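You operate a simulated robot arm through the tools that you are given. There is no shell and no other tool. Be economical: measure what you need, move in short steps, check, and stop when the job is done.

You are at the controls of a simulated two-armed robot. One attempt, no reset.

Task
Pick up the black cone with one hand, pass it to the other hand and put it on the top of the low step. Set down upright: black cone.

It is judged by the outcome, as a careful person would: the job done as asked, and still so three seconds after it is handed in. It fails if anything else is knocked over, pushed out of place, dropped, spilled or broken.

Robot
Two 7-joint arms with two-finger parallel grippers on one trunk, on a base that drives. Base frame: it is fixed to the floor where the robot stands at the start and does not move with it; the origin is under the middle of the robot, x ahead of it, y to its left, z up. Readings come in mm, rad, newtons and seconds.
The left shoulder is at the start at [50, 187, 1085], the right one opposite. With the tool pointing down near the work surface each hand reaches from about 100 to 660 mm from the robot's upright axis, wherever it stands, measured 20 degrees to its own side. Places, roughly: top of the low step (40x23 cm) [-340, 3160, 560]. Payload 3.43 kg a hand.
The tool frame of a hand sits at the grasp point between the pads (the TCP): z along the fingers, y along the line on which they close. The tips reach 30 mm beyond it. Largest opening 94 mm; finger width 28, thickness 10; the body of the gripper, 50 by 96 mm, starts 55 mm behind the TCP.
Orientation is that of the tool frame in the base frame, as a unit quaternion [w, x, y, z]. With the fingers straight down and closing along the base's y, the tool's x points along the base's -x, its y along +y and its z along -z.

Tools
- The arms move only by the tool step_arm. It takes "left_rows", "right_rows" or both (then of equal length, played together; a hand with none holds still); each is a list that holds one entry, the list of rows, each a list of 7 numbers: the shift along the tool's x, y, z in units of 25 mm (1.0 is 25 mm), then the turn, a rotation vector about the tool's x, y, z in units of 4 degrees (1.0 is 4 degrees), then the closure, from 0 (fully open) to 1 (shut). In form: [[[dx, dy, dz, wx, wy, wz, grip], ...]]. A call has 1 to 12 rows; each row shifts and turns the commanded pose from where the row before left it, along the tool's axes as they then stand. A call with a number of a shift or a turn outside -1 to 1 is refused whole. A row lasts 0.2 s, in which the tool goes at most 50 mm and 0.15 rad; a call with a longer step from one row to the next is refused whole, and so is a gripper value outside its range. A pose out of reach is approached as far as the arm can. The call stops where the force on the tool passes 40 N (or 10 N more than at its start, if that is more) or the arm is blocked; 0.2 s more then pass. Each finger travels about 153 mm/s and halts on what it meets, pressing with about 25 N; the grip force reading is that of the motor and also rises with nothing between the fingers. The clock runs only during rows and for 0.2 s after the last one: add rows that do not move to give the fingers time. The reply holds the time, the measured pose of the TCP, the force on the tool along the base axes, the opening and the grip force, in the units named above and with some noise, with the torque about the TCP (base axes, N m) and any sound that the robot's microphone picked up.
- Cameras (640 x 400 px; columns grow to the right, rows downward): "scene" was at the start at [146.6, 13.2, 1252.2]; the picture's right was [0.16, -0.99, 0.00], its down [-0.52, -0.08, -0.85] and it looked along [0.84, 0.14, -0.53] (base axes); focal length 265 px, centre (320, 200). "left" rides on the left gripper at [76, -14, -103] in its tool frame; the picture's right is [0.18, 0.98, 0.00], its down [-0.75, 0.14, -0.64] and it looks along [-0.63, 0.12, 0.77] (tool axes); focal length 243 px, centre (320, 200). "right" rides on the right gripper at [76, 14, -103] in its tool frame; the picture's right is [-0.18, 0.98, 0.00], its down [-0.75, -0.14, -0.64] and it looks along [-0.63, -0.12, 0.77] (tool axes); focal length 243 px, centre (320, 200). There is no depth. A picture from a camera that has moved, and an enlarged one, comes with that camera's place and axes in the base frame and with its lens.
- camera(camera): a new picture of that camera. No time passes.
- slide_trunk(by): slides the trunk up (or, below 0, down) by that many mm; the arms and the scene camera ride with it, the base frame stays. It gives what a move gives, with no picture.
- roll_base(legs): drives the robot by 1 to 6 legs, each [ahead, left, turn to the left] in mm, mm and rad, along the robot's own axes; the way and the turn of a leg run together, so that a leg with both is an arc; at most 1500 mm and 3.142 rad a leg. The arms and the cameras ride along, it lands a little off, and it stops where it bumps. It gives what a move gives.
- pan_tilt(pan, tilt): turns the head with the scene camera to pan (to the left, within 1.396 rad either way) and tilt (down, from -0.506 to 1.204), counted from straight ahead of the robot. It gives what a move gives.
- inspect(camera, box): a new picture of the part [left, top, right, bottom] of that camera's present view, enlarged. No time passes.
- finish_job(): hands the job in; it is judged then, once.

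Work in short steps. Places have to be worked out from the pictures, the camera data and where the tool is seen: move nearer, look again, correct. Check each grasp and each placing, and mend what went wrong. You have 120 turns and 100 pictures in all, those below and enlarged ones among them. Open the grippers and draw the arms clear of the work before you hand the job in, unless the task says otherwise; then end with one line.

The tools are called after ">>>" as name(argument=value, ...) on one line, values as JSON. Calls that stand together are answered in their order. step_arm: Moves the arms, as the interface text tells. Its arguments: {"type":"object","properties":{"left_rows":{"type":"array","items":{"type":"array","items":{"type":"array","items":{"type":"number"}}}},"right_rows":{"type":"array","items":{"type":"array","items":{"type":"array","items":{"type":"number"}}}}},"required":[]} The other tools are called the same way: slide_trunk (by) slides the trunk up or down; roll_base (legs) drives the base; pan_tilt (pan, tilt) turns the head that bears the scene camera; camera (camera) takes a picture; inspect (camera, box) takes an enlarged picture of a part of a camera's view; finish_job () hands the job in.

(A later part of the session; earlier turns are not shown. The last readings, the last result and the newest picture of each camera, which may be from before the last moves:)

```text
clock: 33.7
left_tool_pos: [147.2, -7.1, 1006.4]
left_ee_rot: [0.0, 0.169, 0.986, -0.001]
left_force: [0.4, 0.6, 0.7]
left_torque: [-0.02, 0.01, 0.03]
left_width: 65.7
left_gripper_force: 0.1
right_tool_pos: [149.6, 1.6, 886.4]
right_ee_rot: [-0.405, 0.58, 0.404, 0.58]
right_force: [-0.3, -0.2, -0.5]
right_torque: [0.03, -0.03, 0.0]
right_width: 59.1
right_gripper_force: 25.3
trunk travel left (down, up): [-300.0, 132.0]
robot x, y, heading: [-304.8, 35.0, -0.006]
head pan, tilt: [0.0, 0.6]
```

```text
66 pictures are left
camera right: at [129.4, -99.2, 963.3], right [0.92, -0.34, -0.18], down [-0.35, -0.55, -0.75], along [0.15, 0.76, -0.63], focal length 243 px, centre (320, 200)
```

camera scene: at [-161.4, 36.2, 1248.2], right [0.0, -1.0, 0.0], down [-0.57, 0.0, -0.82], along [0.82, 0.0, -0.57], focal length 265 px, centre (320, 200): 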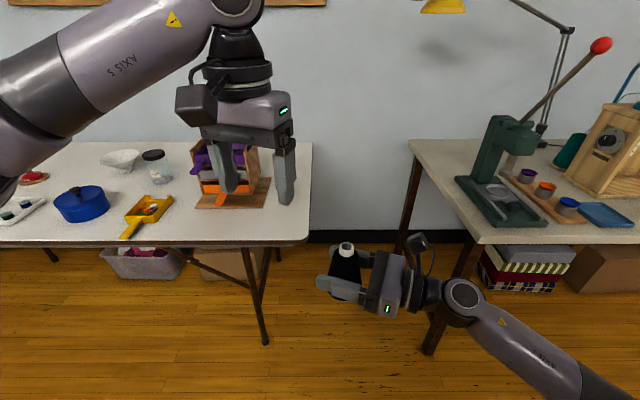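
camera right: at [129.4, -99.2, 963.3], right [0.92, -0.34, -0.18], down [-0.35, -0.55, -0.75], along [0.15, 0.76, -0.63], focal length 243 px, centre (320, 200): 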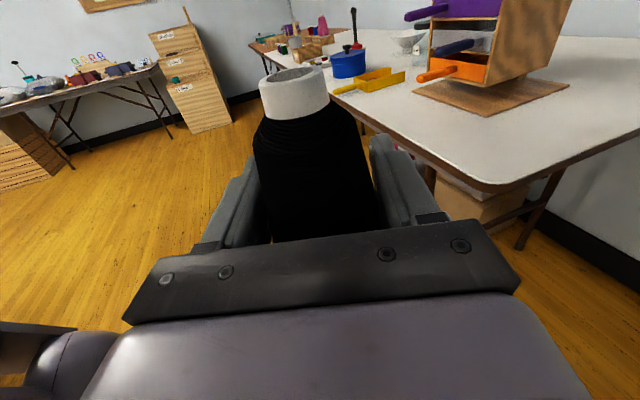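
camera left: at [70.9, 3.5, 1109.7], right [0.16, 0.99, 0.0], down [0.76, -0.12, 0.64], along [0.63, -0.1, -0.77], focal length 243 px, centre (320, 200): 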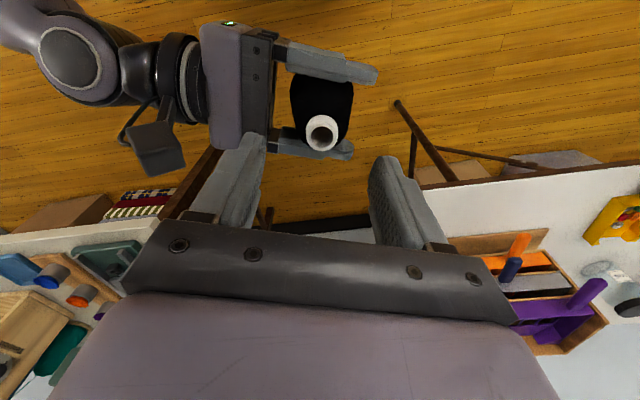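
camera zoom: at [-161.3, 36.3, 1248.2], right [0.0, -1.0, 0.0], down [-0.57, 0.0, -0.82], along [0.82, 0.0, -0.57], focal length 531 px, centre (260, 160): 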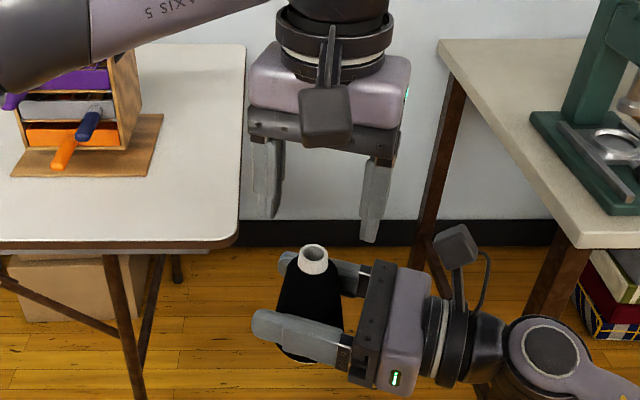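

Aligned within about 3 mm. I lower the left hand to z 937, with tips at about 907, just above the right fingers.

>>> step_arm(left_rows=[[[0.05, 0, 0.7, 0, 0, 0, 0.3], [0, 0, 0.7, 0, 0, 0, 0.3], [0, 0, 0.7, 0, 0, 0, 0.3], [0, 0, 0.66, 0, 0, 0, 0.3]]])

>>> camera(camera="left")

>>> inspect(camera="scene", box=[270, 180, 430, 320])

>>> camera(camera="right")

```text
clock: 34.7
left_tool_pos: [144.9, -7.3, 939.1]
left_ee_rot: [0.0, 0.169, 0.986, 0.0]
left_force: [-0.1, 0.3, 0.4]
left_torque: [-0.01, 0.04, -0.03]
left_width: 65.6
left_gripper_force: 0.0
right_tool_pos: [150.5, 2.8, 887.4]
right_ee_rot: [-0.405, 0.58, 0.405, 0.58]
right_force: [-0.5, 0.3, -1.4]
right_torque: [-0.01, -0.02, 0.07]
right_width: 59.4
right_gripper_force: 25.3
trunk travel left (down, up): [-300.0, 132.0]
robot x, y, heading: [-309.4, 40.3, 0.001]
head pan, tilt: [0.0, 0.6]
```

```text
65 pictures are left
camera left: at [69.5, 3.6, 1041.1], right [0.15, 0.99, 0.0], down [0.76, -0.12, 0.64], along [0.63, -0.1, -0.77], focal length 243 px, centre (320, 200)
```

left: 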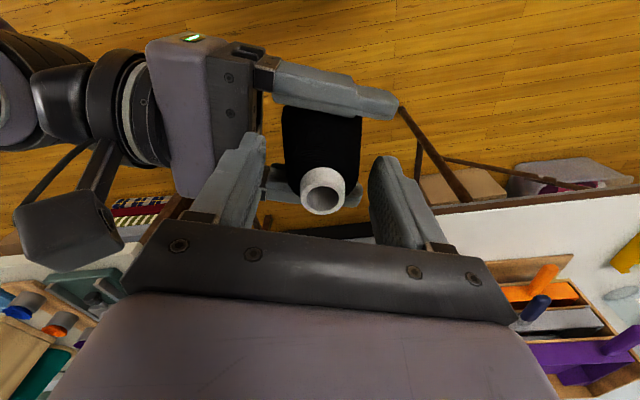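

```text
2.86 times, centred on (350, 250) of scene
camera zoom: at [-161.3, 36.3, 1248.2], right [0.0, -1.0, 0.0], down [-0.57, 0.0, -0.82], along [0.82, 0.0, -0.57], focal length 758 px, centre (234, 57)
```

zoom: 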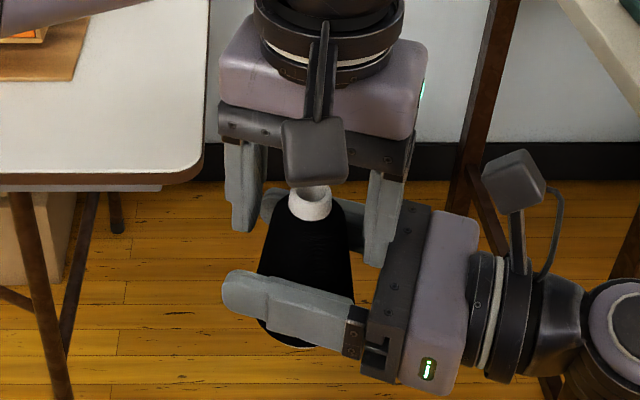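

```text
63 pictures are left
camera right: at [129.5, -99.3, 963.3], right [0.92, -0.34, -0.18], down [-0.35, -0.55, -0.75], along [0.15, 0.76, -0.63], focal length 243 px, centre (320, 200)
```

right: 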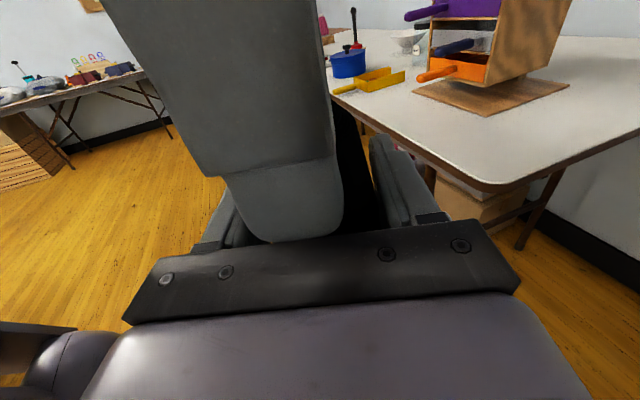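

The left fingers straddle the upper cone, above the right fingers. I close the left gripper while the right holds.

>>> step_arm(left_rows=[[[0, 0, 0, 0, 0, 0, 0.45], [0, 0, 0, 0, 0, 0, 0.55], [0, 0, 0, 0, 0, 0, 1], [0, 0, 0, 0, 0, 0, 1], [0, 0, 0, 0, 0, 0, 1]]])

>>> camera(camera="left")

>>> inspect(camera="scene", box=[270, 180, 430, 320])

```text
clock: 35.9
left_tool_pos: [145.2, -5.7, 938.9]
left_ee_rot: [0.0, 0.169, 0.986, 0.002]
left_force: [5.8, 12.6, -1.2]
left_torque: [0.54, -0.26, -0.13]
left_width: 45.1
left_gripper_force: 25.2
right_tool_pos: [151.7, 2.3, 887.3]
right_ee_rot: [-0.405, 0.579, 0.404, 0.581]
right_force: [-5.0, -12.2, 1.1]
right_torque: [0.1, -0.02, 0.12]
right_width: 59.3
right_gripper_force: 25.2
trunk travel left (down, up): [-300.0, 132.0]
robot x, y, heading: [-308.2, 36.4, -0.002]
head pan, tilt: [0.0, 0.6]
```

```text
62 pictures are left
camera left: at [70.0, 4.3, 1041.0], right [0.15, 0.99, 0.0], down [0.76, -0.12, 0.64], along [0.63, -0.1, -0.77], focal length 243 px, centre (320, 200)
```

left: 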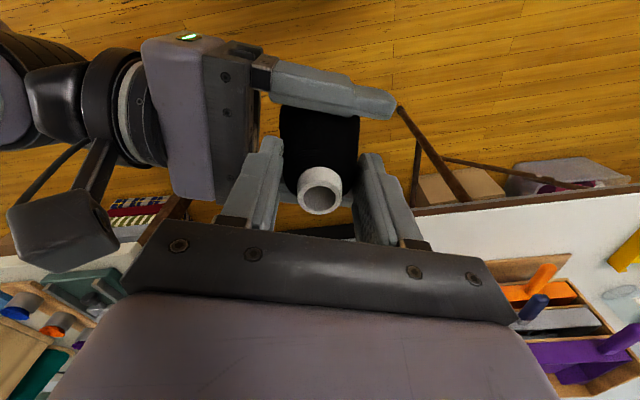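

```text
2.86 times, centred on (350, 250) of scene
camera zoom: at [-161.4, 36.3, 1248.2], right [0.0, -1.0, 0.0], down [-0.56, 0.0, -0.83], along [0.83, 0.0, -0.56], focal length 758 px, centre (234, 57)
```

zoom: 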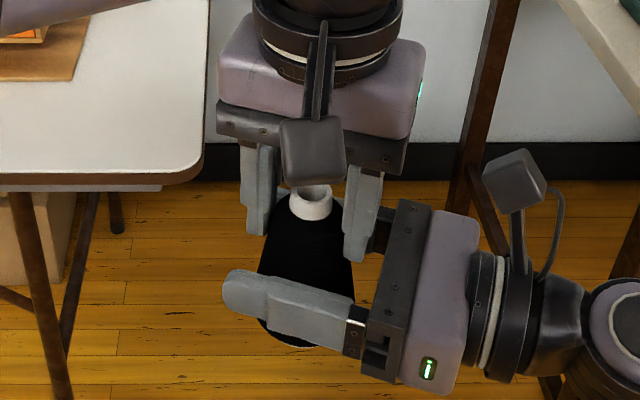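

Both hands hold it, with a 14 N sideways preload between them. I ease that by shifting the left about 1.8 mm along its closing axis before releasing.

>>> step_arm(left_rows=[[[0, 0.04, 0, 0, 0, 0, 1], [0, 0.03, 0, 0, 0, 0, 1], [0, 0, 0, 0, 0, 0, 1]]])

```text
clock: 36.7
left_tool_pos: [146.0, -5.8, 939.3]
left_ee_rot: [0.0, 0.171, 0.985, 0.0]
left_force: [3.9, 7.1, -3.3]
left_torque: [0.43, -0.17, -0.01]
left_width: 44.8
left_gripper_force: 25.0
right_tool_pos: [151.5, 2.2, 888.5]
right_ee_rot: [-0.406, 0.579, 0.405, 0.58]
right_force: [-3.3, -8.1, 3.2]
right_torque: [-0.01, -0.05, 0.04]
right_width: 59.3
right_gripper_force: 25.0
trunk travel left (down, up): [-300.0, 132.0]
robot x, y, heading: [-308.7, 38.4, 0.0]
head pan, tilt: [0.0, 0.6]
```

Force is down; a bit more, then I open the right gripper gradually.

>>> step_arm(left_rows=[[[0, 0.04, 0, 0, 0, 0, 1], [0, 0.04, 0, 0, 0, 0, 1], [0, 0, 0, 0, 0, 0, 1], [0, 0, 0, 0, 0, 0, 1], [0, 0, 0, 0, 0, 0, 1], [0, 0, 0, 0, 0, 0, 1], [0, 0, 0, 0, 0, 0, 1]]], right_rows=[[[0, 0, 0, 0, 0, 0, 1], [0, 0, 0, 0, 0, 0, 1], [0, 0, 0, 0, 0, 0, 0.36], [0, 0, 0, 0, 0, 0, 0.3], [0, 0, 0, 0, 0, 0, 0.2], [0, 0, 0, 0, 0, 0, 0.1], [0, 0, 0, 0, 0, 0, 0]]])

>>> camera(camera="left")

>>> inspect(camera="scene", box=[270, 180, 430, 320])

```text
clock: 38.3
left_tool_pos: [145.8, -3.6, 939.8]
left_ee_rot: [0.0, 0.17, 0.986, 0.0]
left_force: [-1.2, 0.4, 0.1]
left_torque: [-0.01, 0.03, 0.03]
left_width: 44.9
left_gripper_force: 24.7
right_tool_pos: [150.8, 2.3, 887.4]
right_ee_rot: [-0.404, 0.58, 0.404, 0.58]
right_force: [0.1, 0.3, -1.3]
right_torque: [-0.03, -0.01, 0.0]
right_width: 93.8
right_gripper_force: 0.1
trunk travel left (down, up): [-300.0, 132.0]
robot x, y, heading: [-307.0, 39.8, -0.004]
head pan, tilt: [0.0, 0.6]
```

```text
60 pictures are left
camera left: at [71.1, 8.1, 1041.5], right [0.16, 0.99, 0.0], down [0.76, -0.12, 0.64], along [0.63, -0.1, -0.77], focal length 243 px, centre (320, 200)
```

left: 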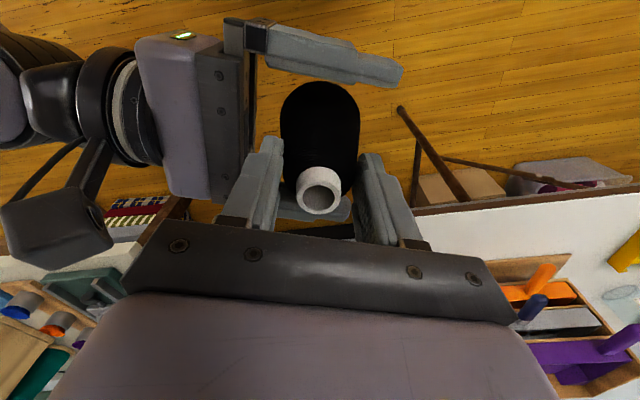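

```text
2.86 times, centred on (350, 250) of scene
camera zoom: at [-161.4, 36.3, 1248.2], right [0.0, -1.0, 0.0], down [-0.56, 0.0, -0.83], along [0.83, 0.0, -0.56], focal length 758 px, centre (234, 57)
```

zoom: 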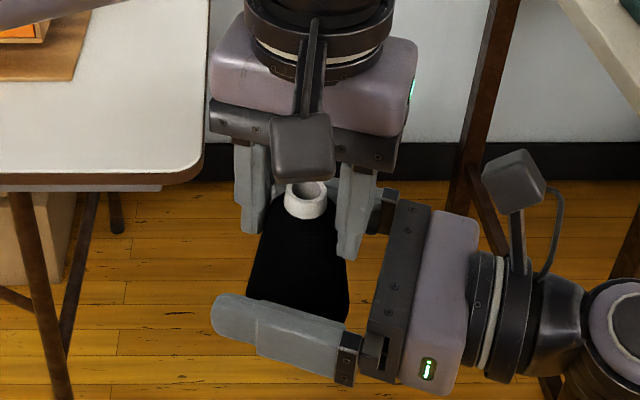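

The left hand now holds the cone alone, upright. I withdraw the right hand straight back.

>>> step_arm(right_rows=[[[0, 0, -0.5, 0, 0, 0, 0], [0, 0, -0.7, 0, 0, 0, 0], [0, 0, -0.9, 0, 0, 0, 0], [0, 0, -0.9, 0, 0, 0, 0], [0, 0, -0.9, 0, 0, 0, 0], [0, 0, -0.9, 0, 0, 0, 0], [0, 0, -0.9, 0, 0, 0, 0], [0, 0, -0.9, 0, 0, 0, 0]]])

>>> pan_tilt(pan=1.3, tilt=0.45)

>>> camera(camera="scene")

>>> camera(camera="left")

```text
clock: 40.1
left_tool_pos: [146.9, -3.0, 939.0]
left_ee_rot: [0.0, 0.171, 0.985, 0.0]
left_force: [0.2, -0.1, 0.8]
left_torque: [-0.03, -0.01, -0.02]
left_width: 44.7
left_gripper_force: 25.1
right_tool_pos: [94.5, -152.5, 887.7]
right_ee_rot: [-0.405, 0.579, 0.405, 0.58]
right_force: [0.6, 0.6, -0.5]
right_torque: [-0.04, -0.01, -0.01]
right_width: 93.9
right_gripper_force: 0.2
trunk travel left (down, up): [-300.0, 132.0]
robot x, y, heading: [-310.5, 35.1, -0.003]
head pan, tilt: [0.0, 0.6]
```

```text
clock: 41.5
left_tool_pos: [145.3, -2.6, 938.5]
left_ee_rot: [0.0, 0.169, 0.986, 0.0]
left_force: [-0.5, 0.6, -0.9]
left_torque: [0.03, 0.01, -0.01]
left_width: 44.7
left_gripper_force: 25.3
right_tool_pos: [93.9, -152.7, 886.9]
right_ee_rot: [-0.406, 0.579, 0.404, 0.58]
right_force: [1.1, -0.3, -0.7]
right_torque: [0.0, 0.0, -0.02]
right_width: 93.8
right_gripper_force: 0.1
trunk travel left (down, up): [-300.0, 132.0]
robot x, y, heading: [-309.3, 38.5, -0.002]
head pan, tilt: [1.3, 0.45]
```

```text
58 pictures are left
camera scene: at [-224.9, 125.0, 1261.8], right [0.96, -0.27, 0.0], down [-0.12, -0.42, -0.9], along [0.24, 0.87, -0.44], focal length 265 px, centre (320, 200)
```

scene: 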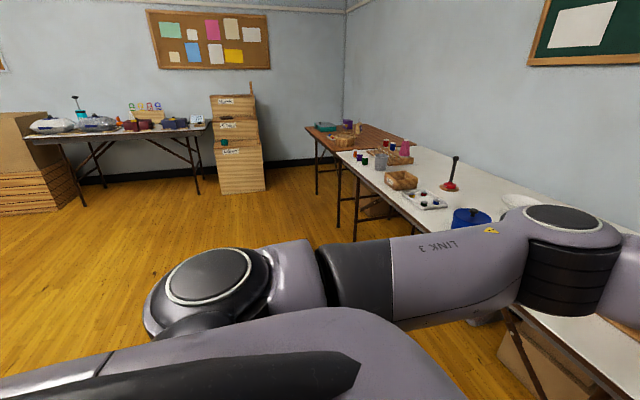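

```text
57 pictures are left
camera left: at [71.1, 8.1, 1041.5], right [0.16, 0.99, 0.0], down [0.76, -0.12, 0.64], along [0.63, -0.1, -0.77], focal length 243 px, centre (320, 200)
```

left: 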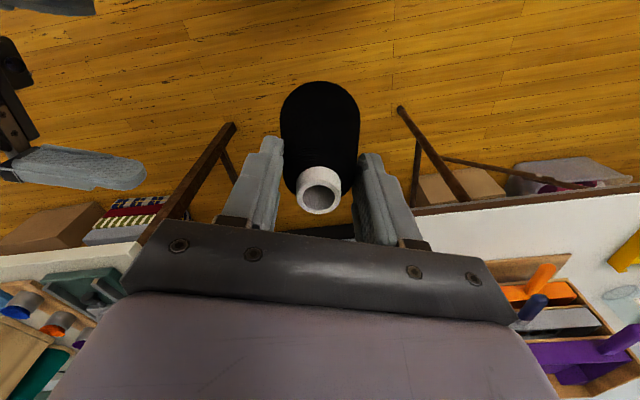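

The right hand is clear. The target step projects to about pixel (236, 143), so I zoom in there.

>>> inspect(camera="scene", box=[170, 70, 330, 210])

```text
2.86 times, centred on (250, 140) of scene
camera zoom: at [-224.9, 125.0, 1261.8], right [0.96, -0.27, 0.0], down [-0.12, -0.42, -0.9], along [0.24, 0.87, -0.44], focal length 758 px, centre (520, 371)
```

zoom: 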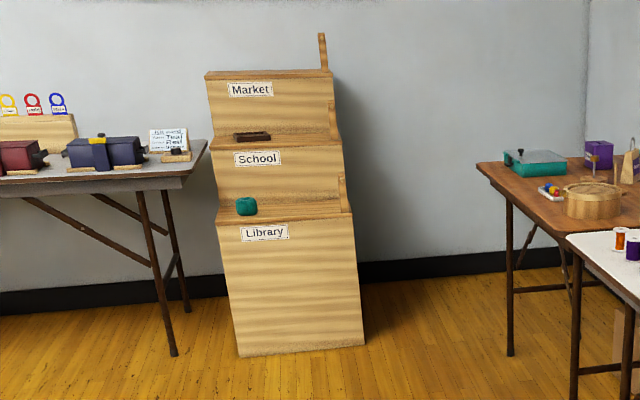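

The "Library" box's top is the low step, with a teal item on its left part; the right and centre are free. I tuck the right arm back and up before driving.

>>> step_arm(right_rows=[[[0.64, -0.7, -0.6, 0, 0, 0, 0], [0.64, -0.7, -0.6, 0, 0, 0, 0], [0.64, -0.7, -0.6, 0, 0, 0, 0], [0.64, -0.7, -0.6, 0, 0, 0, 0], [0.64, -0.7, -0.6, 0, 0, 0, 0]]])

>>> pan_tilt(pan=0.0, tilt=0.45)

>>> camera(camera="scene")

```text
clock: 42.7
left_tool_pos: [146.0, -3.4, 939.7]
left_ee_rot: [-0.001, 0.17, 0.986, 0.0]
left_force: [-0.2, -0.7, -1.3]
left_torque: [-0.01, -0.02, 0.01]
left_width: 44.6
left_gripper_force: 25.5
right_tool_pos: [-15.4, -193.2, 968.2]
right_ee_rot: [-0.405, 0.58, 0.404, 0.58]
right_force: [1.0, 0.1, 1.5]
right_torque: [-0.02, 0.01, -0.01]
right_width: 93.8
right_gripper_force: 0.0
trunk travel left (down, up): [-300.0, 132.0]
robot x, y, heading: [-307.2, 39.9, -0.001]
head pan, tilt: [1.3, 0.45]
```

```text
clock: 44.2
left_tool_pos: [145.4, -3.4, 939.2]
left_ee_rot: [0.0, 0.169, 0.986, 0.0]
left_force: [0.5, -0.8, 0.4]
left_torque: [0.01, -0.02, -0.02]
left_width: 44.7
left_gripper_force: 24.8
right_tool_pos: [-15.7, -193.4, 969.0]
right_ee_rot: [-0.405, 0.58, 0.404, 0.58]
right_force: [-0.4, -0.6, 0.1]
right_torque: [0.0, -0.02, 0.04]
right_width: 94.0
right_gripper_force: 0.0
trunk travel left (down, up): [-300.0, 132.0]
robot x, y, heading: [-305.2, 34.0, -0.003]
head pan, tilt: [0.0, 0.45]
```

```text
55 pictures are left
camera scene: at [-157.9, 36.3, 1261.8], right [0.0, -1.0, 0.0], down [-0.44, 0.0, -0.9], along [0.9, 0.0, -0.44], focal length 265 px, centre (320, 200)
```

scene: 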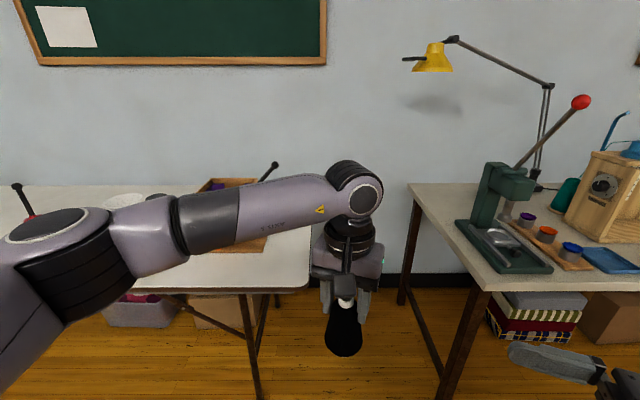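

Arms are compact. I turn 90° left in place, then view the route.

>>> roll_base(legs=[[0, 0, 0.8], [0, 0, 0.77]])

>>> camera(camera="scene")

```text
clock: 48.7
left_tool_pos: [-262.6, 491.8, 938.1]
left_ee_rot: [0.0, -0.573, 0.82, 0.0]
left_force: [-1.0, 0.1, -0.8]
left_torque: [-0.02, -0.01, -0.02]
left_width: 44.8
left_gripper_force: 25.3
right_tool_pos: [-73.8, 328.5, 967.8]
right_ee_rot: [0.696, -0.128, -0.695, -0.127]
right_force: [0.8, -0.2, 0.2]
right_torque: [0.01, 0.0, 0.0]
right_width: 94.0
right_gripper_force: 0.0
trunk travel left (down, up): [-300.0, 132.0]
robot x, y, heading: [-310.3, 33.5, 1.56]
head pan, tilt: [0.0, 0.45]
```

```text
54 pictures are left
camera scene: at [-306.4, 187.1, 1261.8], right [1.0, -0.01, 0.0], down [-0.01, -0.44, -0.9], along [0.01, 0.9, -0.44], focal length 265 px, centre (320, 200)
```

scene: 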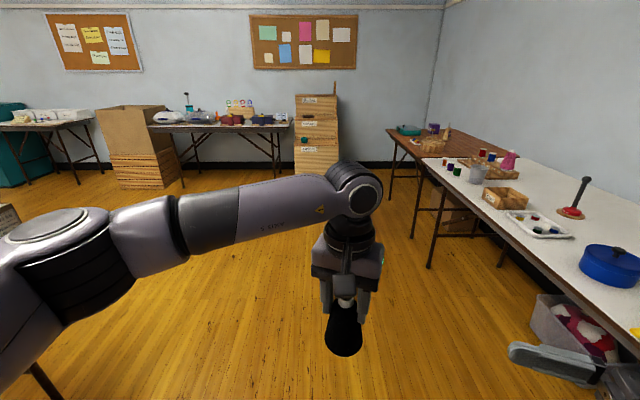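

The route ahead is clear. I drive 1300 mm forward while shifting right so that the left hand can later work to the left of the robot's axis.

>>> roll_base(legs=[[1300, -150, 0.01]])

>>> pan_tilt(pan=0.15, tilt=0.45)

>>> camera(camera="scene")

```text
clock: 55.2
left_tool_pos: [-111.2, 1780.2, 938.5]
left_ee_rot: [0.0, -0.58, 0.815, -0.001]
left_force: [0.4, -0.4, -0.4]
left_torque: [0.01, -0.01, 0.0]
left_width: 44.6
left_gripper_force: 25.1
right_tool_pos: [79.2, 1618.4, 967.2]
right_ee_rot: [0.697, -0.122, -0.696, -0.121]
right_force: [-0.2, -0.2, -0.9]
right_torque: [0.03, 0.0, -0.05]
right_width: 94.3
right_gripper_force: 0.0
trunk travel left (down, up): [-300.0, 132.0]
robot x, y, heading: [-151.2, 1327.2, 1.569]
head pan, tilt: [0.0, 0.45]
```

```text
clock: 55.9
left_tool_pos: [-113.2, 1778.5, 938.6]
left_ee_rot: [0.0, -0.579, 0.815, 0.0]
left_force: [0.0, 0.2, -0.5]
left_torque: [0.0, 0.01, 0.0]
left_width: 44.6
left_gripper_force: 25.4
right_tool_pos: [78.3, 1618.2, 968.2]
right_ee_rot: [0.697, -0.122, -0.696, -0.121]
right_force: [-0.1, 0.4, 0.3]
right_torque: [0.03, 0.0, -0.01]
right_width: 94.2
right_gripper_force: 0.0
trunk travel left (down, up): [-300.0, 132.0]
robot x, y, heading: [-151.7, 1323.8, 1.572]
head pan, tilt: [0.15, 0.45]
```

```text
53 pictures are left
camera scene: at [-165.3, 1472.8, 1261.8], right [0.99, 0.15, 0.0], down [0.07, -0.43, -0.9], along [-0.14, 0.89, -0.44], focal length 265 px, centre (320, 200)
```

scene: 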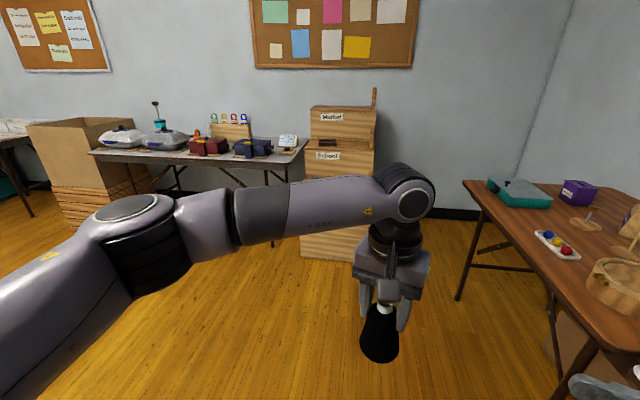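

The steps are straight ahead. I move the left hand 190 mm to the robot's left, then check the right arm's posture relative to the brown table.

>>> step_arm(left_rows=[[[0.31, 0.9, 0, 0, 0, 0, 1], [0.31, 0.9, 0, 0, 0, 0, 1], [0.31, 0.9, 0, 0, 0, 0, 1], [0.31, 0.9, 0, 0, 0, 0, 1], [0.31, 0.9, 0, 0, 0, 0, 1], [0.31, 0.9, 0, 0, 0, 0, 1], [0.31, 0.9, 0, 0, 0, 0, 1], [0.31, 0.9, 0, 0, 0, 0, 1]]])

>>> pan_tilt(pan=-0.9, tilt=0.7)

>>> camera(camera="scene")

```text
clock: 57.7
left_tool_pos: [-302.7, 1779.5, 939.6]
left_ee_rot: [0.0, -0.579, 0.816, 0.0]
left_force: [-0.1, 0.2, -0.2]
left_torque: [0.01, 0.01, 0.04]
left_width: 44.2
left_gripper_force: 25.2
right_tool_pos: [77.3, 1618.3, 968.4]
right_ee_rot: [0.697, -0.121, -0.696, -0.121]
right_force: [-0.3, 0.0, 0.2]
right_torque: [-0.01, 0.04, 0.01]
right_width: 94.2
right_gripper_force: 0.1
trunk travel left (down, up): [-300.0, 132.0]
robot x, y, heading: [-151.5, 1323.2, 1.573]
head pan, tilt: [0.15, 0.45]
```

```text
clock: 59.0
left_tool_pos: [-301.5, 1778.5, 939.2]
left_ee_rot: [0.0, -0.58, 0.815, 0.0]
left_force: [0.7, -0.2, 0.5]
left_torque: [0.0, -0.01, 0.0]
left_width: 44.7
left_gripper_force: 25.3
right_tool_pos: [78.7, 1620.0, 967.9]
right_ee_rot: [0.697, -0.122, -0.696, -0.121]
right_force: [0.5, 0.5, -0.1]
right_torque: [-0.01, 0.0, -0.01]
right_width: 94.0
right_gripper_force: 0.1
trunk travel left (down, up): [-300.0, 132.0]
robot x, y, heading: [-157.8, 1320.9, 1.57]
head pan, tilt: [-0.901, 0.7]
```

```text
52 pictures are left
camera scene: at [-85.0, 1434.9, 1239.6], right [0.62, -0.78, 0.0], down [-0.5, -0.4, -0.77], along [0.6, 0.48, -0.64], focal length 265 px, centre (320, 200)
```

scene: 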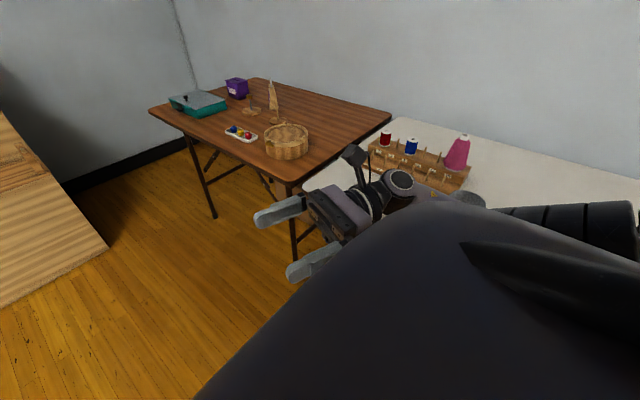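

The right elbow extends toward the tables but stays above them at the current trunk height, so I won't lower the trunk; the left arm can reach down on its own. I drive 1100 mm ahead and look at the step.

>>> roll_base(legs=[[1100, 0, 0]])

>>> pan_tilt(pan=0.1, tilt=0.75)

>>> camera(camera="scene")

>>> camera(camera="left")

```text
clock: 64.8
left_tool_pos: [-332.4, 2891.4, 939.1]
left_ee_rot: [0.0, -0.589, 0.808, 0.001]
left_force: [0.0, 0.2, 0.1]
left_torque: [-0.01, 0.0, -0.04]
left_width: 44.5
left_gripper_force: 25.5
right_tool_pos: [51.9, 2742.4, 969.0]
right_ee_rot: [0.698, -0.112, -0.698, -0.112]
right_force: [0.1, -0.5, -0.9]
right_torque: [-0.02, 0.06, -0.03]
right_width: 94.0
right_gripper_force: 0.1
trunk travel left (down, up): [-300.0, 132.0]
robot x, y, heading: [-169.8, 2440.0, 1.599]
head pan, tilt: [-0.901, 0.7]
```

```text
clock: 66.0
left_tool_pos: [-332.1, 2892.0, 938.3]
left_ee_rot: [0.001, -0.591, 0.807, 0.0]
left_force: [-0.4, 0.1, 0.5]
left_torque: [0.01, 0.01, 0.04]
left_width: 44.5
left_gripper_force: 25.1
right_tool_pos: [52.6, 2742.4, 969.2]
right_ee_rot: [0.699, -0.112, -0.698, -0.112]
right_force: [-0.9, 0.1, 0.4]
right_torque: [0.0, -0.01, -0.01]
right_width: 94.0
right_gripper_force: 0.0
trunk travel left (down, up): [-300.0, 132.0]
robot x, y, heading: [-166.3, 2444.9, 1.598]
head pan, tilt: [0.099, 0.75]
```

```text
51 pictures are left
camera scene: at [-181.7, 2581.8, 1235.4], right [0.99, 0.13, 0.0], down [0.09, -0.68, -0.73], along [-0.09, 0.73, -0.68], focal length 265 px, centre (320, 200)
```

scene: 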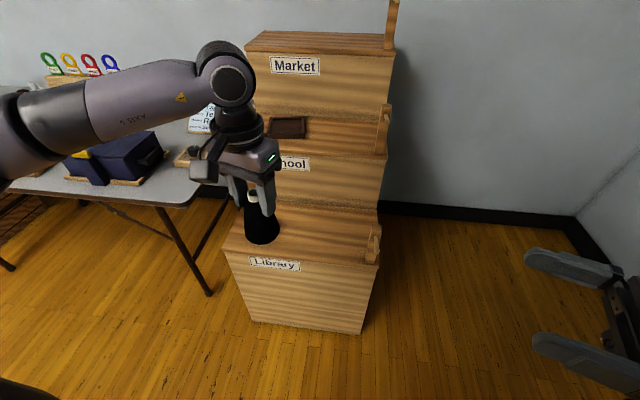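

```text
50 pictures are left
camera left: at [-340.7, 2814.6, 1042.2], right [-0.99, 0.12, 0.0], down [0.09, 0.76, 0.64], along [0.08, 0.64, -0.77], focal length 243 px, centre (320, 200)
```

left: 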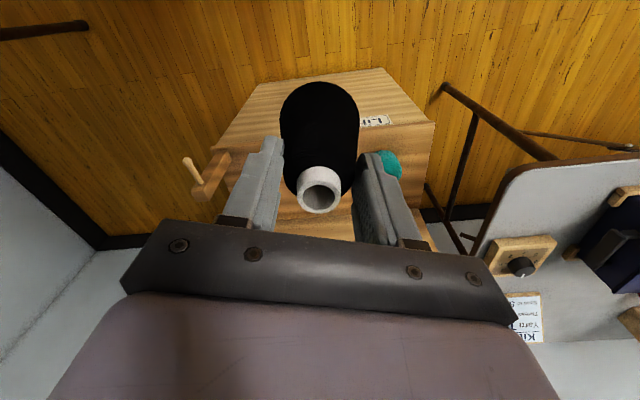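

The low step's top spans roughly x −540…−85 and y 3035…3265, with the teal item near x −455. I'll place at about [−270, 3120]. I drive 160 mm closer with a small heading correction, then look again.

>>> roll_base(legs=[[160, -50, -0.027]])

>>> camera(camera="scene")

>>> camera(camera="left")

```text
clock: 67.5
left_tool_pos: [-273.9, 3051.8, 938.1]
left_ee_rot: [0.0, -0.58, 0.815, 0.001]
left_force: [0.8, -0.4, 0.6]
left_torque: [-0.05, -0.01, -0.01]
left_width: 44.6
left_gripper_force: 24.9
right_tool_pos: [106.8, 2891.5, 968.3]
right_ee_rot: [0.697, -0.122, -0.696, -0.121]
right_force: [-0.8, 0.7, 0.4]
right_torque: [0.0, -0.01, 0.04]
right_width: 93.9
right_gripper_force: 0.0
trunk travel left (down, up): [-300.0, 132.0]
robot x, y, heading: [-122.2, 2597.9, 1.577]
head pan, tilt: [0.099, 0.75]
```

```text
49 pictures are left
camera scene: at [-130.9, 2737.2, 1235.3], right [0.99, 0.1, 0.0], down [0.07, -0.68, -0.73], along [-0.08, 0.73, -0.68], focal length 265 px, centre (320, 200)
```

scene: 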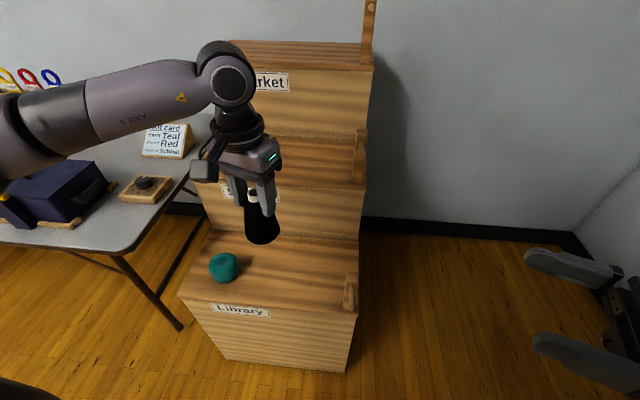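

```text
48 pictures are left
camera left: at [-283.9, 2973.8, 1042.1], right [-0.99, 0.15, 0.0], down [0.11, 0.76, 0.64], along [0.1, 0.63, -0.77], focal length 243 px, centre (320, 200)
```

left: 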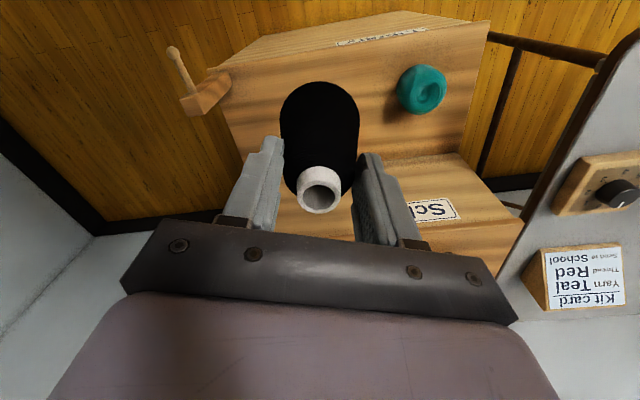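

The step top triangulates to z≈587, front edge y≈3035, teal item right edge x≈−405. I move the cone to about [−269, 3127] and lower most of the way.

>>> step_arm(left_rows=[[[-0.72, 0.2, 0, 0, 0, 0, 1], [-0.72, 0.2, 0, 0, 0, 0, 1], [-0.72, 0.2, 0, 0, 0, 0, 1], [-0.72, 0.2, 0, 0, 0, 0, 1], [0, 0, 0.8, 0, 0, 0, 1], [0, 0, 0.8, 0, 0, 0, 1], [0, 0, 0.8, 0, 0, 0, 1], [0, 0, 0.8, 0, 0, 0, 1], [0, 0, 0.8, 0, 0, 0, 1], [0, 0, 0.8, 0, 0, 0, 1], [0, 0, 0.8, 0, 0, 0, 1]]])

>>> camera(camera="scene")

>>> camera(camera="left")

```text
clock: 69.8
left_tool_pos: [-269.3, 3125.6, 799.2]
left_ee_rot: [0.0, -0.58, 0.815, 0.0]
left_force: [0.2, -0.7, 0.4]
left_torque: [-0.01, -0.01, -0.02]
left_width: 44.2
left_gripper_force: 25.4
right_tool_pos: [105.9, 2891.8, 967.7]
right_ee_rot: [0.697, -0.122, -0.696, -0.121]
right_force: [-0.4, 0.5, 0.7]
right_torque: [0.0, -0.01, 0.01]
right_width: 93.9
right_gripper_force: 0.0
trunk travel left (down, up): [-300.0, 132.0]
robot x, y, heading: [-122.6, 2595.2, 1.573]
head pan, tilt: [0.099, 0.75]
```

```text
47 pictures are left
camera scene: at [-131.0, 2737.0, 1235.4], right [0.99, 0.1, 0.0], down [0.07, -0.68, -0.73], along [-0.08, 0.73, -0.68], focal length 265 px, centre (320, 200)
```

scene: 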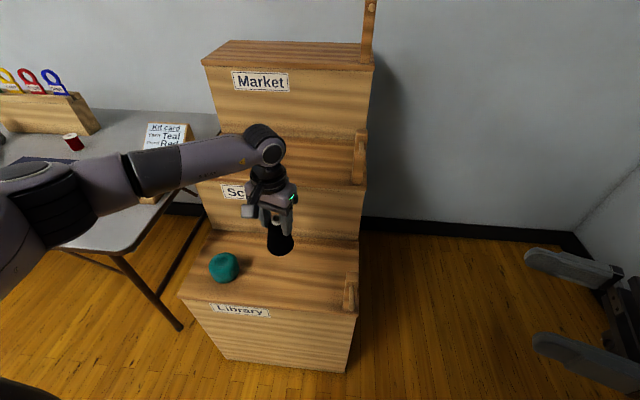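

```text
46 pictures are left
camera left: at [-279.8, 3048.4, 901.9], right [-0.99, 0.15, 0.0], down [0.11, 0.76, 0.64], along [0.09, 0.63, -0.77], focal length 243 px, centre (320, 200)
```

left: 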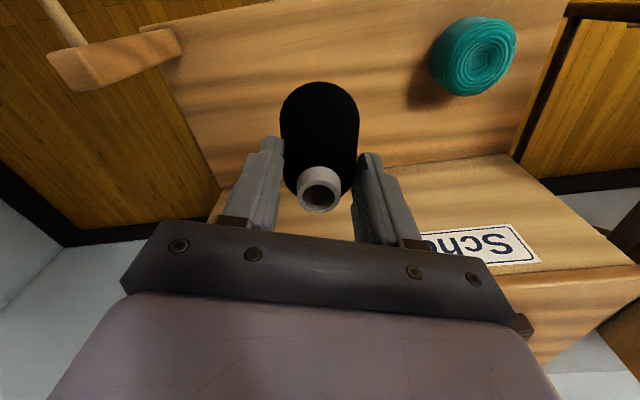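

Placement spot is clear. I lower to about z 715, then check the gap.

>>> step_arm(left_rows=[[[0, 0, 0.84, 0, 0, 0, 1], [0, 0, 0.84, 0, 0, 0, 1], [0, 0, 0.84, 0, 0, 0, 1], [0, 0, 0.8, 0, 0, 0, 1]]])

>>> inspect(camera="scene", box=[170, 180, 370, 340])

>>> camera(camera="left")

```text
clock: 70.8
left_tool_pos: [-269.3, 3125.2, 716.6]
left_ee_rot: [0.0, -0.58, 0.815, 0.0]
left_force: [0.4, 0.3, -0.4]
left_torque: [-0.02, -0.03, -0.01]
left_width: 44.5
left_gripper_force: 24.1
right_tool_pos: [107.3, 2892.1, 968.2]
right_ee_rot: [0.698, -0.122, -0.696, -0.121]
right_force: [-0.2, 0.3, -0.8]
right_torque: [0.01, 0.0, 0.0]
right_width: 93.9
right_gripper_force: 0.2
trunk travel left (down, up): [-300.0, 132.0]
robot x, y, heading: [-119.8, 2600.3, 1.574]
head pan, tilt: [0.099, 0.75]
```

```text
2.50 times, centred on (270, 260) of scene
camera zoom: at [-131.0, 2736.9, 1235.4], right [0.99, 0.1, 0.0], down [0.07, -0.68, -0.73], along [-0.08, 0.73, -0.68], focal length 664 px, centre (445, 50)
```

zoom: 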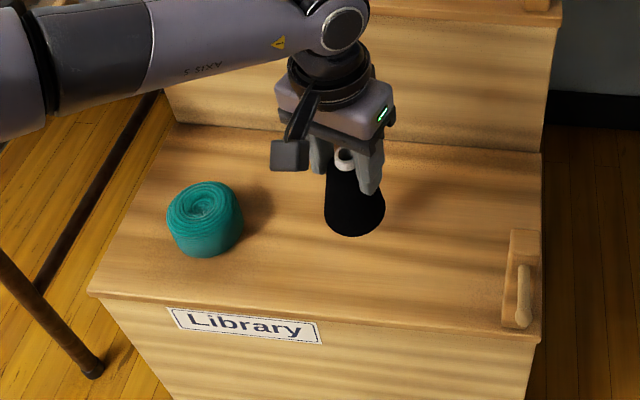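

```text
44 pictures are left
camera left: at [-279.4, 3048.1, 818.8], right [-0.99, 0.15, 0.0], down [0.11, 0.76, 0.64], along [0.1, 0.63, -0.77], focal length 243 px, centre (320, 200)
```

left: 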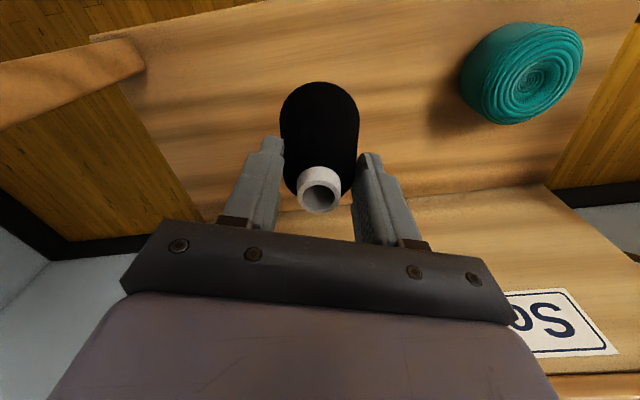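

The cone hangs above a clear area, with an estimated gap of 20–50 mm. I lower slowly, watching the force.

>>> step_arm(left_rows=[[[0, 0, 0.15, 0, 0, 0, 1], [0, 0, 0.15, 0, 0, 0, 1], [0, 0, 0.15, 0, 0, 0, 1], [0, 0, 0.15, 0, 0, 0, 1]]])

>>> inspect(camera="scene", box=[230, 200, 330, 280])

```text
clock: 71.8
left_tool_pos: [-268.6, 3125.9, 701.5]
left_ee_rot: [0.0, -0.58, 0.815, 0.0]
left_force: [0.6, 0.1, -0.6]
left_torque: [0.01, 0.04, 0.0]
left_width: 44.1
left_gripper_force: 25.0
right_tool_pos: [108.2, 2892.5, 967.8]
right_ee_rot: [0.697, -0.121, -0.696, -0.121]
right_force: [0.8, -0.3, -0.9]
right_torque: [0.0, 0.05, -0.03]
right_width: 93.8
right_gripper_force: 0.0
trunk travel left (down, up): [-300.0, 132.0]
robot x, y, heading: [-118.5, 2597.5, 1.573]
head pan, tilt: [0.099, 0.75]
```

```text
5.00 times, centred on (280, 240) of scene
camera zoom: at [-131.0, 2736.9, 1235.4], right [0.99, 0.1, 0.0], down [0.07, -0.68, -0.73], along [-0.08, 0.73, -0.68], focal length 1327 px, centre (520, 0)
```

zoom: 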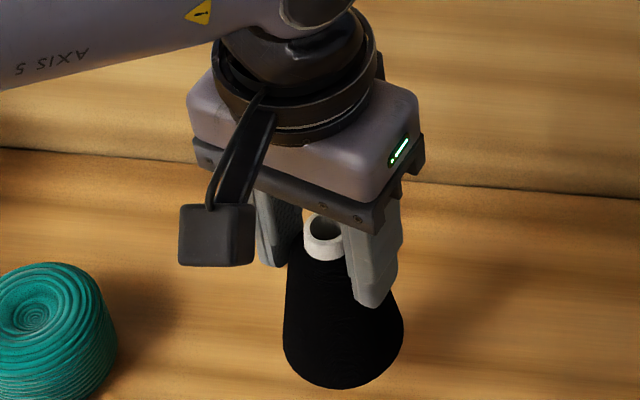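

Re-triangulating the base gives a cone height of about 87 mm, leaving a gap of some 30 mm. I lower 20 mm, then continue gently.

>>> step_arm(left_rows=[[[0, 0, 0.2, 0, 0, 0, 1], [0, 0, 0.2, 0, 0, 0, 1], [0, 0, 0.2, 0, 0, 0, 1], [0, 0, 0.2, 0, 0, 0, 1]]])

>>> inspect(camera="scene", box=[230, 200, 330, 280])

```text
clock: 72.8
left_tool_pos: [-270.1, 3126.0, 680.8]
left_ee_rot: [0.001, -0.58, 0.815, 0.0]
left_force: [-0.6, 0.0, -0.4]
left_torque: [0.01, 0.03, 0.03]
left_width: 44.1
left_gripper_force: 25.6
right_tool_pos: [106.3, 2891.5, 969.1]
right_ee_rot: [0.698, -0.121, -0.696, -0.12]
right_force: [-0.2, 0.2, 1.2]
right_torque: [-0.02, 0.03, -0.04]
right_width: 94.2
right_gripper_force: 0.1
trunk travel left (down, up): [-300.0, 132.0]
robot x, y, heading: [-123.9, 2596.5, 1.582]
head pan, tilt: [0.099, 0.75]
```

```text
5.00 times, centred on (280, 240) of scene
camera zoom: at [-131.0, 2736.9, 1235.4], right [0.99, 0.1, 0.0], down [0.07, -0.68, -0.73], along [-0.08, 0.73, -0.68], focal length 1327 px, centre (520, 0)
```

zoom: 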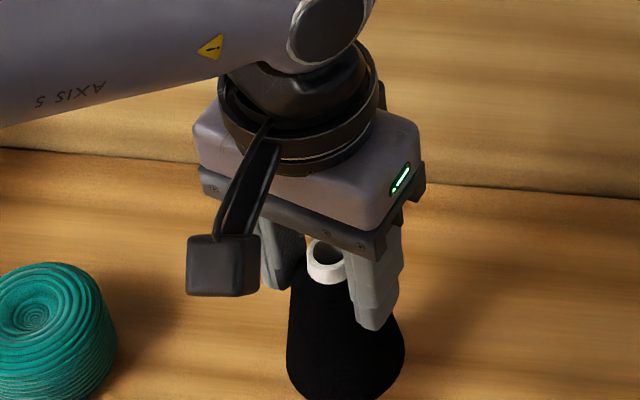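

No contact yet. I continue in 2 mm rows, 10 mm in all.

>>> step_arm(left_rows=[[[0, 0, 0.08, 0, 0, 0, 1], [0, 0, 0.08, 0, 0, 0, 1], [0, 0, 0.08, 0, 0, 0, 1], [0, 0, 0.08, 0, 0, 0, 1], [0, 0, 0.08, 0, 0, 0, 1]]])

>>> inspect(camera="scene", box=[230, 220, 330, 300])

```text
clock: 74.0
left_tool_pos: [-268.5, 3124.7, 671.6]
left_ee_rot: [0.0, -0.58, 0.815, 0.0]
left_force: [0.3, 0.1, 0.3]
left_torque: [0.0, 0.0, 0.03]
left_width: 44.2
left_gripper_force: 25.4
right_tool_pos: [107.0, 2891.6, 969.4]
right_ee_rot: [0.698, -0.121, -0.696, -0.121]
right_force: [0.9, 0.1, -0.9]
right_torque: [-0.02, -0.01, -0.03]
right_width: 93.8
right_gripper_force: 0.0
trunk travel left (down, up): [-300.0, 132.0]
robot x, y, heading: [-122.7, 2596.5, 1.575]
head pan, tilt: [0.099, 0.75]
```

```text
5.00 times, centred on (280, 260) of scene
camera zoom: at [-131.0, 2736.9, 1235.3], right [0.99, 0.1, 0.0], down [0.07, -0.68, -0.73], along [-0.08, 0.73, -0.68], focal length 1327 px, centre (520, -100)
```

zoom: 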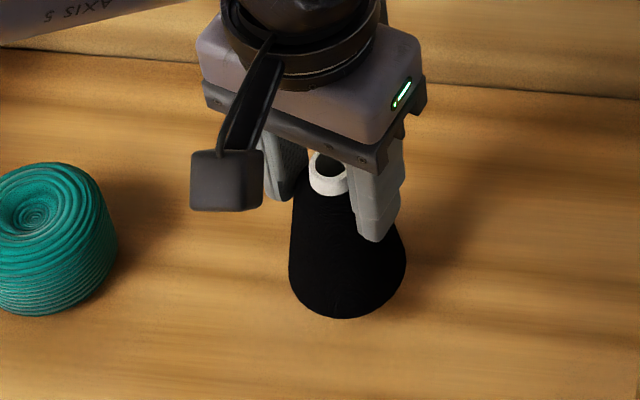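

Still free. I continue in the same small steps.

>>> step_arm(left_rows=[[[0, 0, 0.06, 0, 0, 0, 1], [0, 0, 0.06, 0, 0, 0, 1], [0, 0, 0.06, 0, 0, 0, 1], [0, 0, 0.06, 0, 0, 0, 1]]])

```text
clock: 75.0
left_tool_pos: [-269.2, 3125.6, 665.1]
left_ee_rot: [-0.001, -0.58, 0.814, 0.001]
left_force: [-0.1, 0.0, 0.6]
left_torque: [-0.05, -0.03, -0.02]
left_width: 44.3
left_gripper_force: 24.7
right_tool_pos: [107.6, 2892.4, 968.6]
right_ee_rot: [0.697, -0.122, -0.696, -0.122]
right_force: [0.1, -0.6, 0.9]
right_torque: [-0.03, 0.01, 0.01]
right_width: 94.1
right_gripper_force: 0.1
trunk travel left (down, up): [-300.0, 132.0]
robot x, y, heading: [-124.7, 2598.6, 1.58]
head pan, tilt: [0.099, 0.75]
```

No contact force yet; six more millimetres.

>>> step_arm(left_rows=[[[0, 0, 0.06, 0, 0, 0, 1], [0, 0, 0.06, 0, 0, 0, 1], [0, 0, 0.06, 0, 0, 0, 1], [0, 0, 0.06, 0, 0, 0, 1]]])

>>> inspect(camera="scene", box=[230, 220, 330, 300])

```text
clock: 76.0
left_tool_pos: [-268.6, 3125.0, 659.5]
left_ee_rot: [-0.001, -0.58, 0.815, 0.0]
left_force: [0.7, 0.4, 0.3]
left_torque: [0.03, -0.03, -0.04]
left_width: 44.0
left_gripper_force: 25.1
right_tool_pos: [106.8, 2890.8, 968.8]
right_ee_rot: [0.697, -0.121, -0.696, -0.121]
right_force: [-0.6, 0.1, 0.0]
right_torque: [0.0, -0.03, -0.01]
right_width: 94.2
right_gripper_force: 0.0
trunk travel left (down, up): [-300.0, 132.0]
robot x, y, heading: [-123.5, 2596.7, 1.577]
head pan, tilt: [0.099, 0.75]
```

```text
5.00 times, centred on (280, 260) of scene
camera zoom: at [-131.0, 2736.9, 1235.3], right [0.99, 0.1, 0.0], down [0.07, -0.68, -0.73], along [-0.08, 0.73, -0.68], focal length 1327 px, centre (520, -100)
```

zoom: 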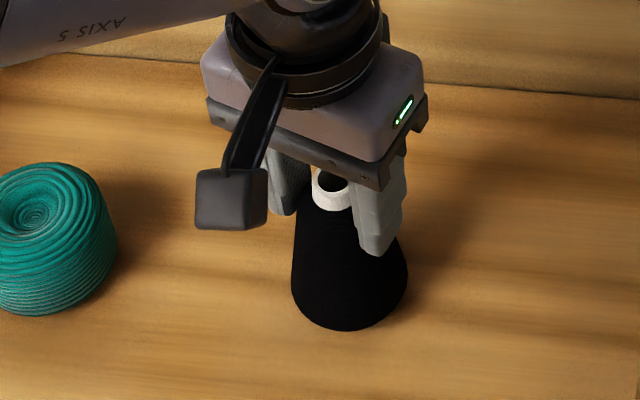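

Still tracking the hand, base now near z≈580. I continue.

>>> step_arm(left_rows=[[[0, 0, 0.06, 0, 0, 0, 1], [0, 0, 0.06, 0, 0, 0, 1], [0, 0, 0.06, 0, 0, 0, 1], [0, 0, 0.06, 0, 0, 0, 1]]])

```text
clock: 77.0
left_tool_pos: [-268.8, 3126.0, 655.7]
left_ee_rot: [0.0, -0.58, 0.815, 0.0]
left_force: [-2.1, -5.0, 13.2]
left_torque: [-0.45, -0.11, -0.04]
left_width: 44.5
left_gripper_force: 24.9
right_tool_pos: [107.6, 2890.4, 970.4]
right_ee_rot: [0.697, -0.121, -0.696, -0.121]
right_force: [1.3, -0.4, -0.1]
right_torque: [-0.01, 0.0, 0.04]
right_width: 94.1
right_gripper_force: 0.0
trunk travel left (down, up): [-300.0, 132.0]
robot x, y, heading: [-121.0, 2595.2, 1.578]
head pan, tilt: [0.099, 0.75]
```

Contact: 13 N upward at TCP z≈656. I back off 1.5 mm to ease the press and check uprightness before releasing.

>>> step_arm(left_rows=[[[0, 0, -0.05, 0, 0, 0, 1], [0, 0, 0, 0, 0, 0, 1]]])

>>> inspect(camera="scene", box=[230, 220, 330, 300])

>>> camera(camera="left")

```text
clock: 77.7
left_tool_pos: [-267.9, 3124.8, 655.0]
left_ee_rot: [0.0, -0.58, 0.815, 0.0]
left_force: [-2.0, -2.4, 9.6]
left_torque: [-0.17, -0.02, -0.01]
left_width: 44.2
left_gripper_force: 25.1
right_tool_pos: [107.0, 2890.9, 969.1]
right_ee_rot: [0.697, -0.121, -0.696, -0.121]
right_force: [-0.6, -1.3, 0.0]
right_torque: [0.0, -0.02, -0.02]
right_width: 93.9
right_gripper_force: 0.1
trunk travel left (down, up): [-300.0, 132.0]
robot x, y, heading: [-119.1, 2596.2, 1.573]
head pan, tilt: [0.099, 0.75]
```

```text
5.00 times, centred on (280, 260) of scene
camera zoom: at [-130.9, 2736.0, 1235.5], right [0.99, 0.1, 0.0], down [0.07, -0.68, -0.73], along [-0.08, 0.73, -0.68], focal length 1327 px, centre (520, -100)
```

zoom: 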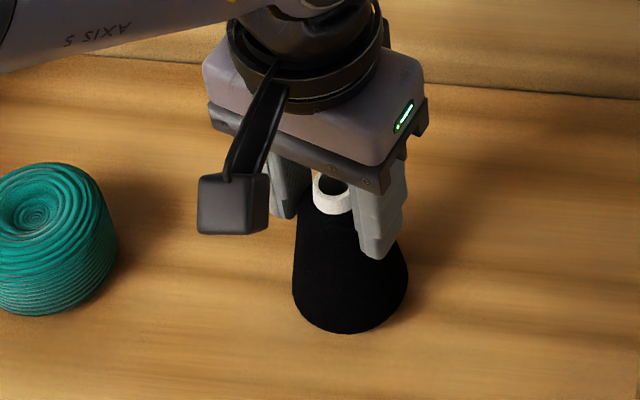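

```text
38 pictures are left
camera left: at [-279.2, 3047.7, 757.8], right [-0.99, 0.15, 0.0], down [0.11, 0.76, 0.64], along [0.09, 0.64, -0.77], focal length 243 px, centre (320, 200)
```

left: 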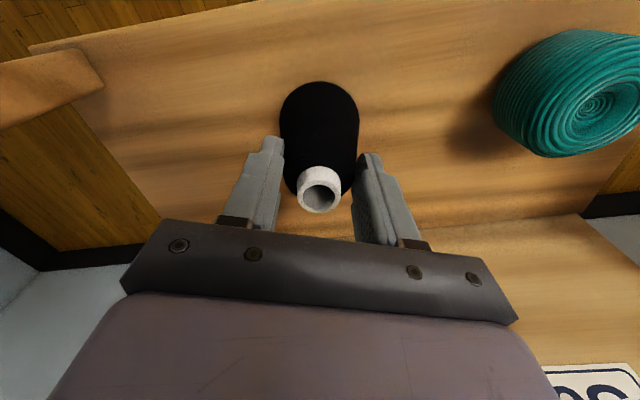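

The cone is seated upright. I open the left gripper gradually without moving.

>>> step_arm(left_rows=[[[0, 0, 0, 0, 0, 0, 0.51], [0, 0, 0, 0, 0, 0, 0.48], [0, 0, 0, 0, 0, 0, 0.42], [0, 0, 0, 0, 0, 0, 0.32], [0, 0, 0, 0, 0, 0, 0.2], [0, 0, 0, 0, 0, 0, 0.2]]])

>>> camera(camera="left")

>>> inspect(camera="scene", box=[230, 220, 330, 300])

```text
clock: 79.0
left_tool_pos: [-268.0, 3125.9, 654.8]
left_ee_rot: [0.0, -0.58, 0.815, 0.0]
left_force: [-0.4, -0.5, -0.8]
left_torque: [0.02, 0.01, 0.0]
left_width: 75.2
left_gripper_force: 0.0
right_tool_pos: [107.6, 2891.6, 968.1]
right_ee_rot: [0.697, -0.122, -0.696, -0.122]
right_force: [0.5, 0.0, 0.2]
right_torque: [-0.01, 0.01, -0.03]
right_width: 93.8
right_gripper_force: 0.0
trunk travel left (down, up): [-300.0, 132.0]
robot x, y, heading: [-123.3, 2594.6, 1.579]
head pan, tilt: [0.099, 0.75]
```

```text
37 pictures are left
camera left: at [-279.2, 3048.0, 757.3], right [-0.99, 0.15, 0.0], down [0.11, 0.76, 0.64], along [0.1, 0.63, -0.77], focal length 243 px, centre (320, 200)
```

left: 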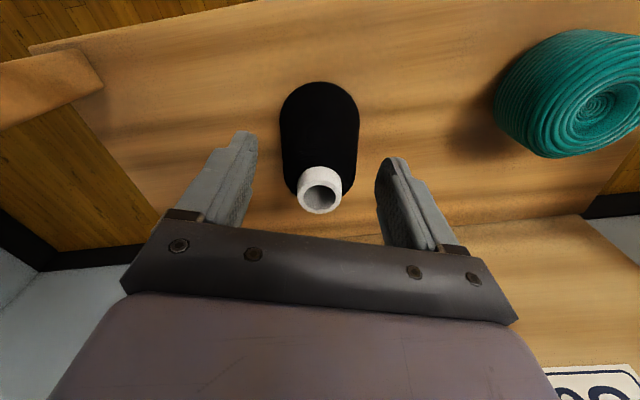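

```text
5.00 times, centred on (280, 260) of scene
camera zoom: at [-131.0, 2736.8, 1235.4], right [0.99, 0.1, 0.0], down [0.07, -0.68, -0.73], along [-0.08, 0.73, -0.68], focal length 1327 px, centre (520, -100)
```

zoom: 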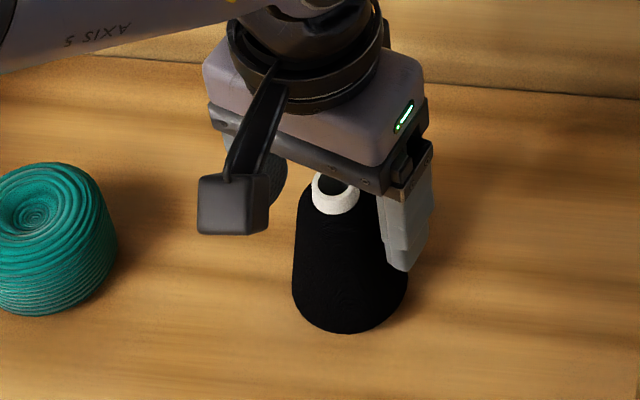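

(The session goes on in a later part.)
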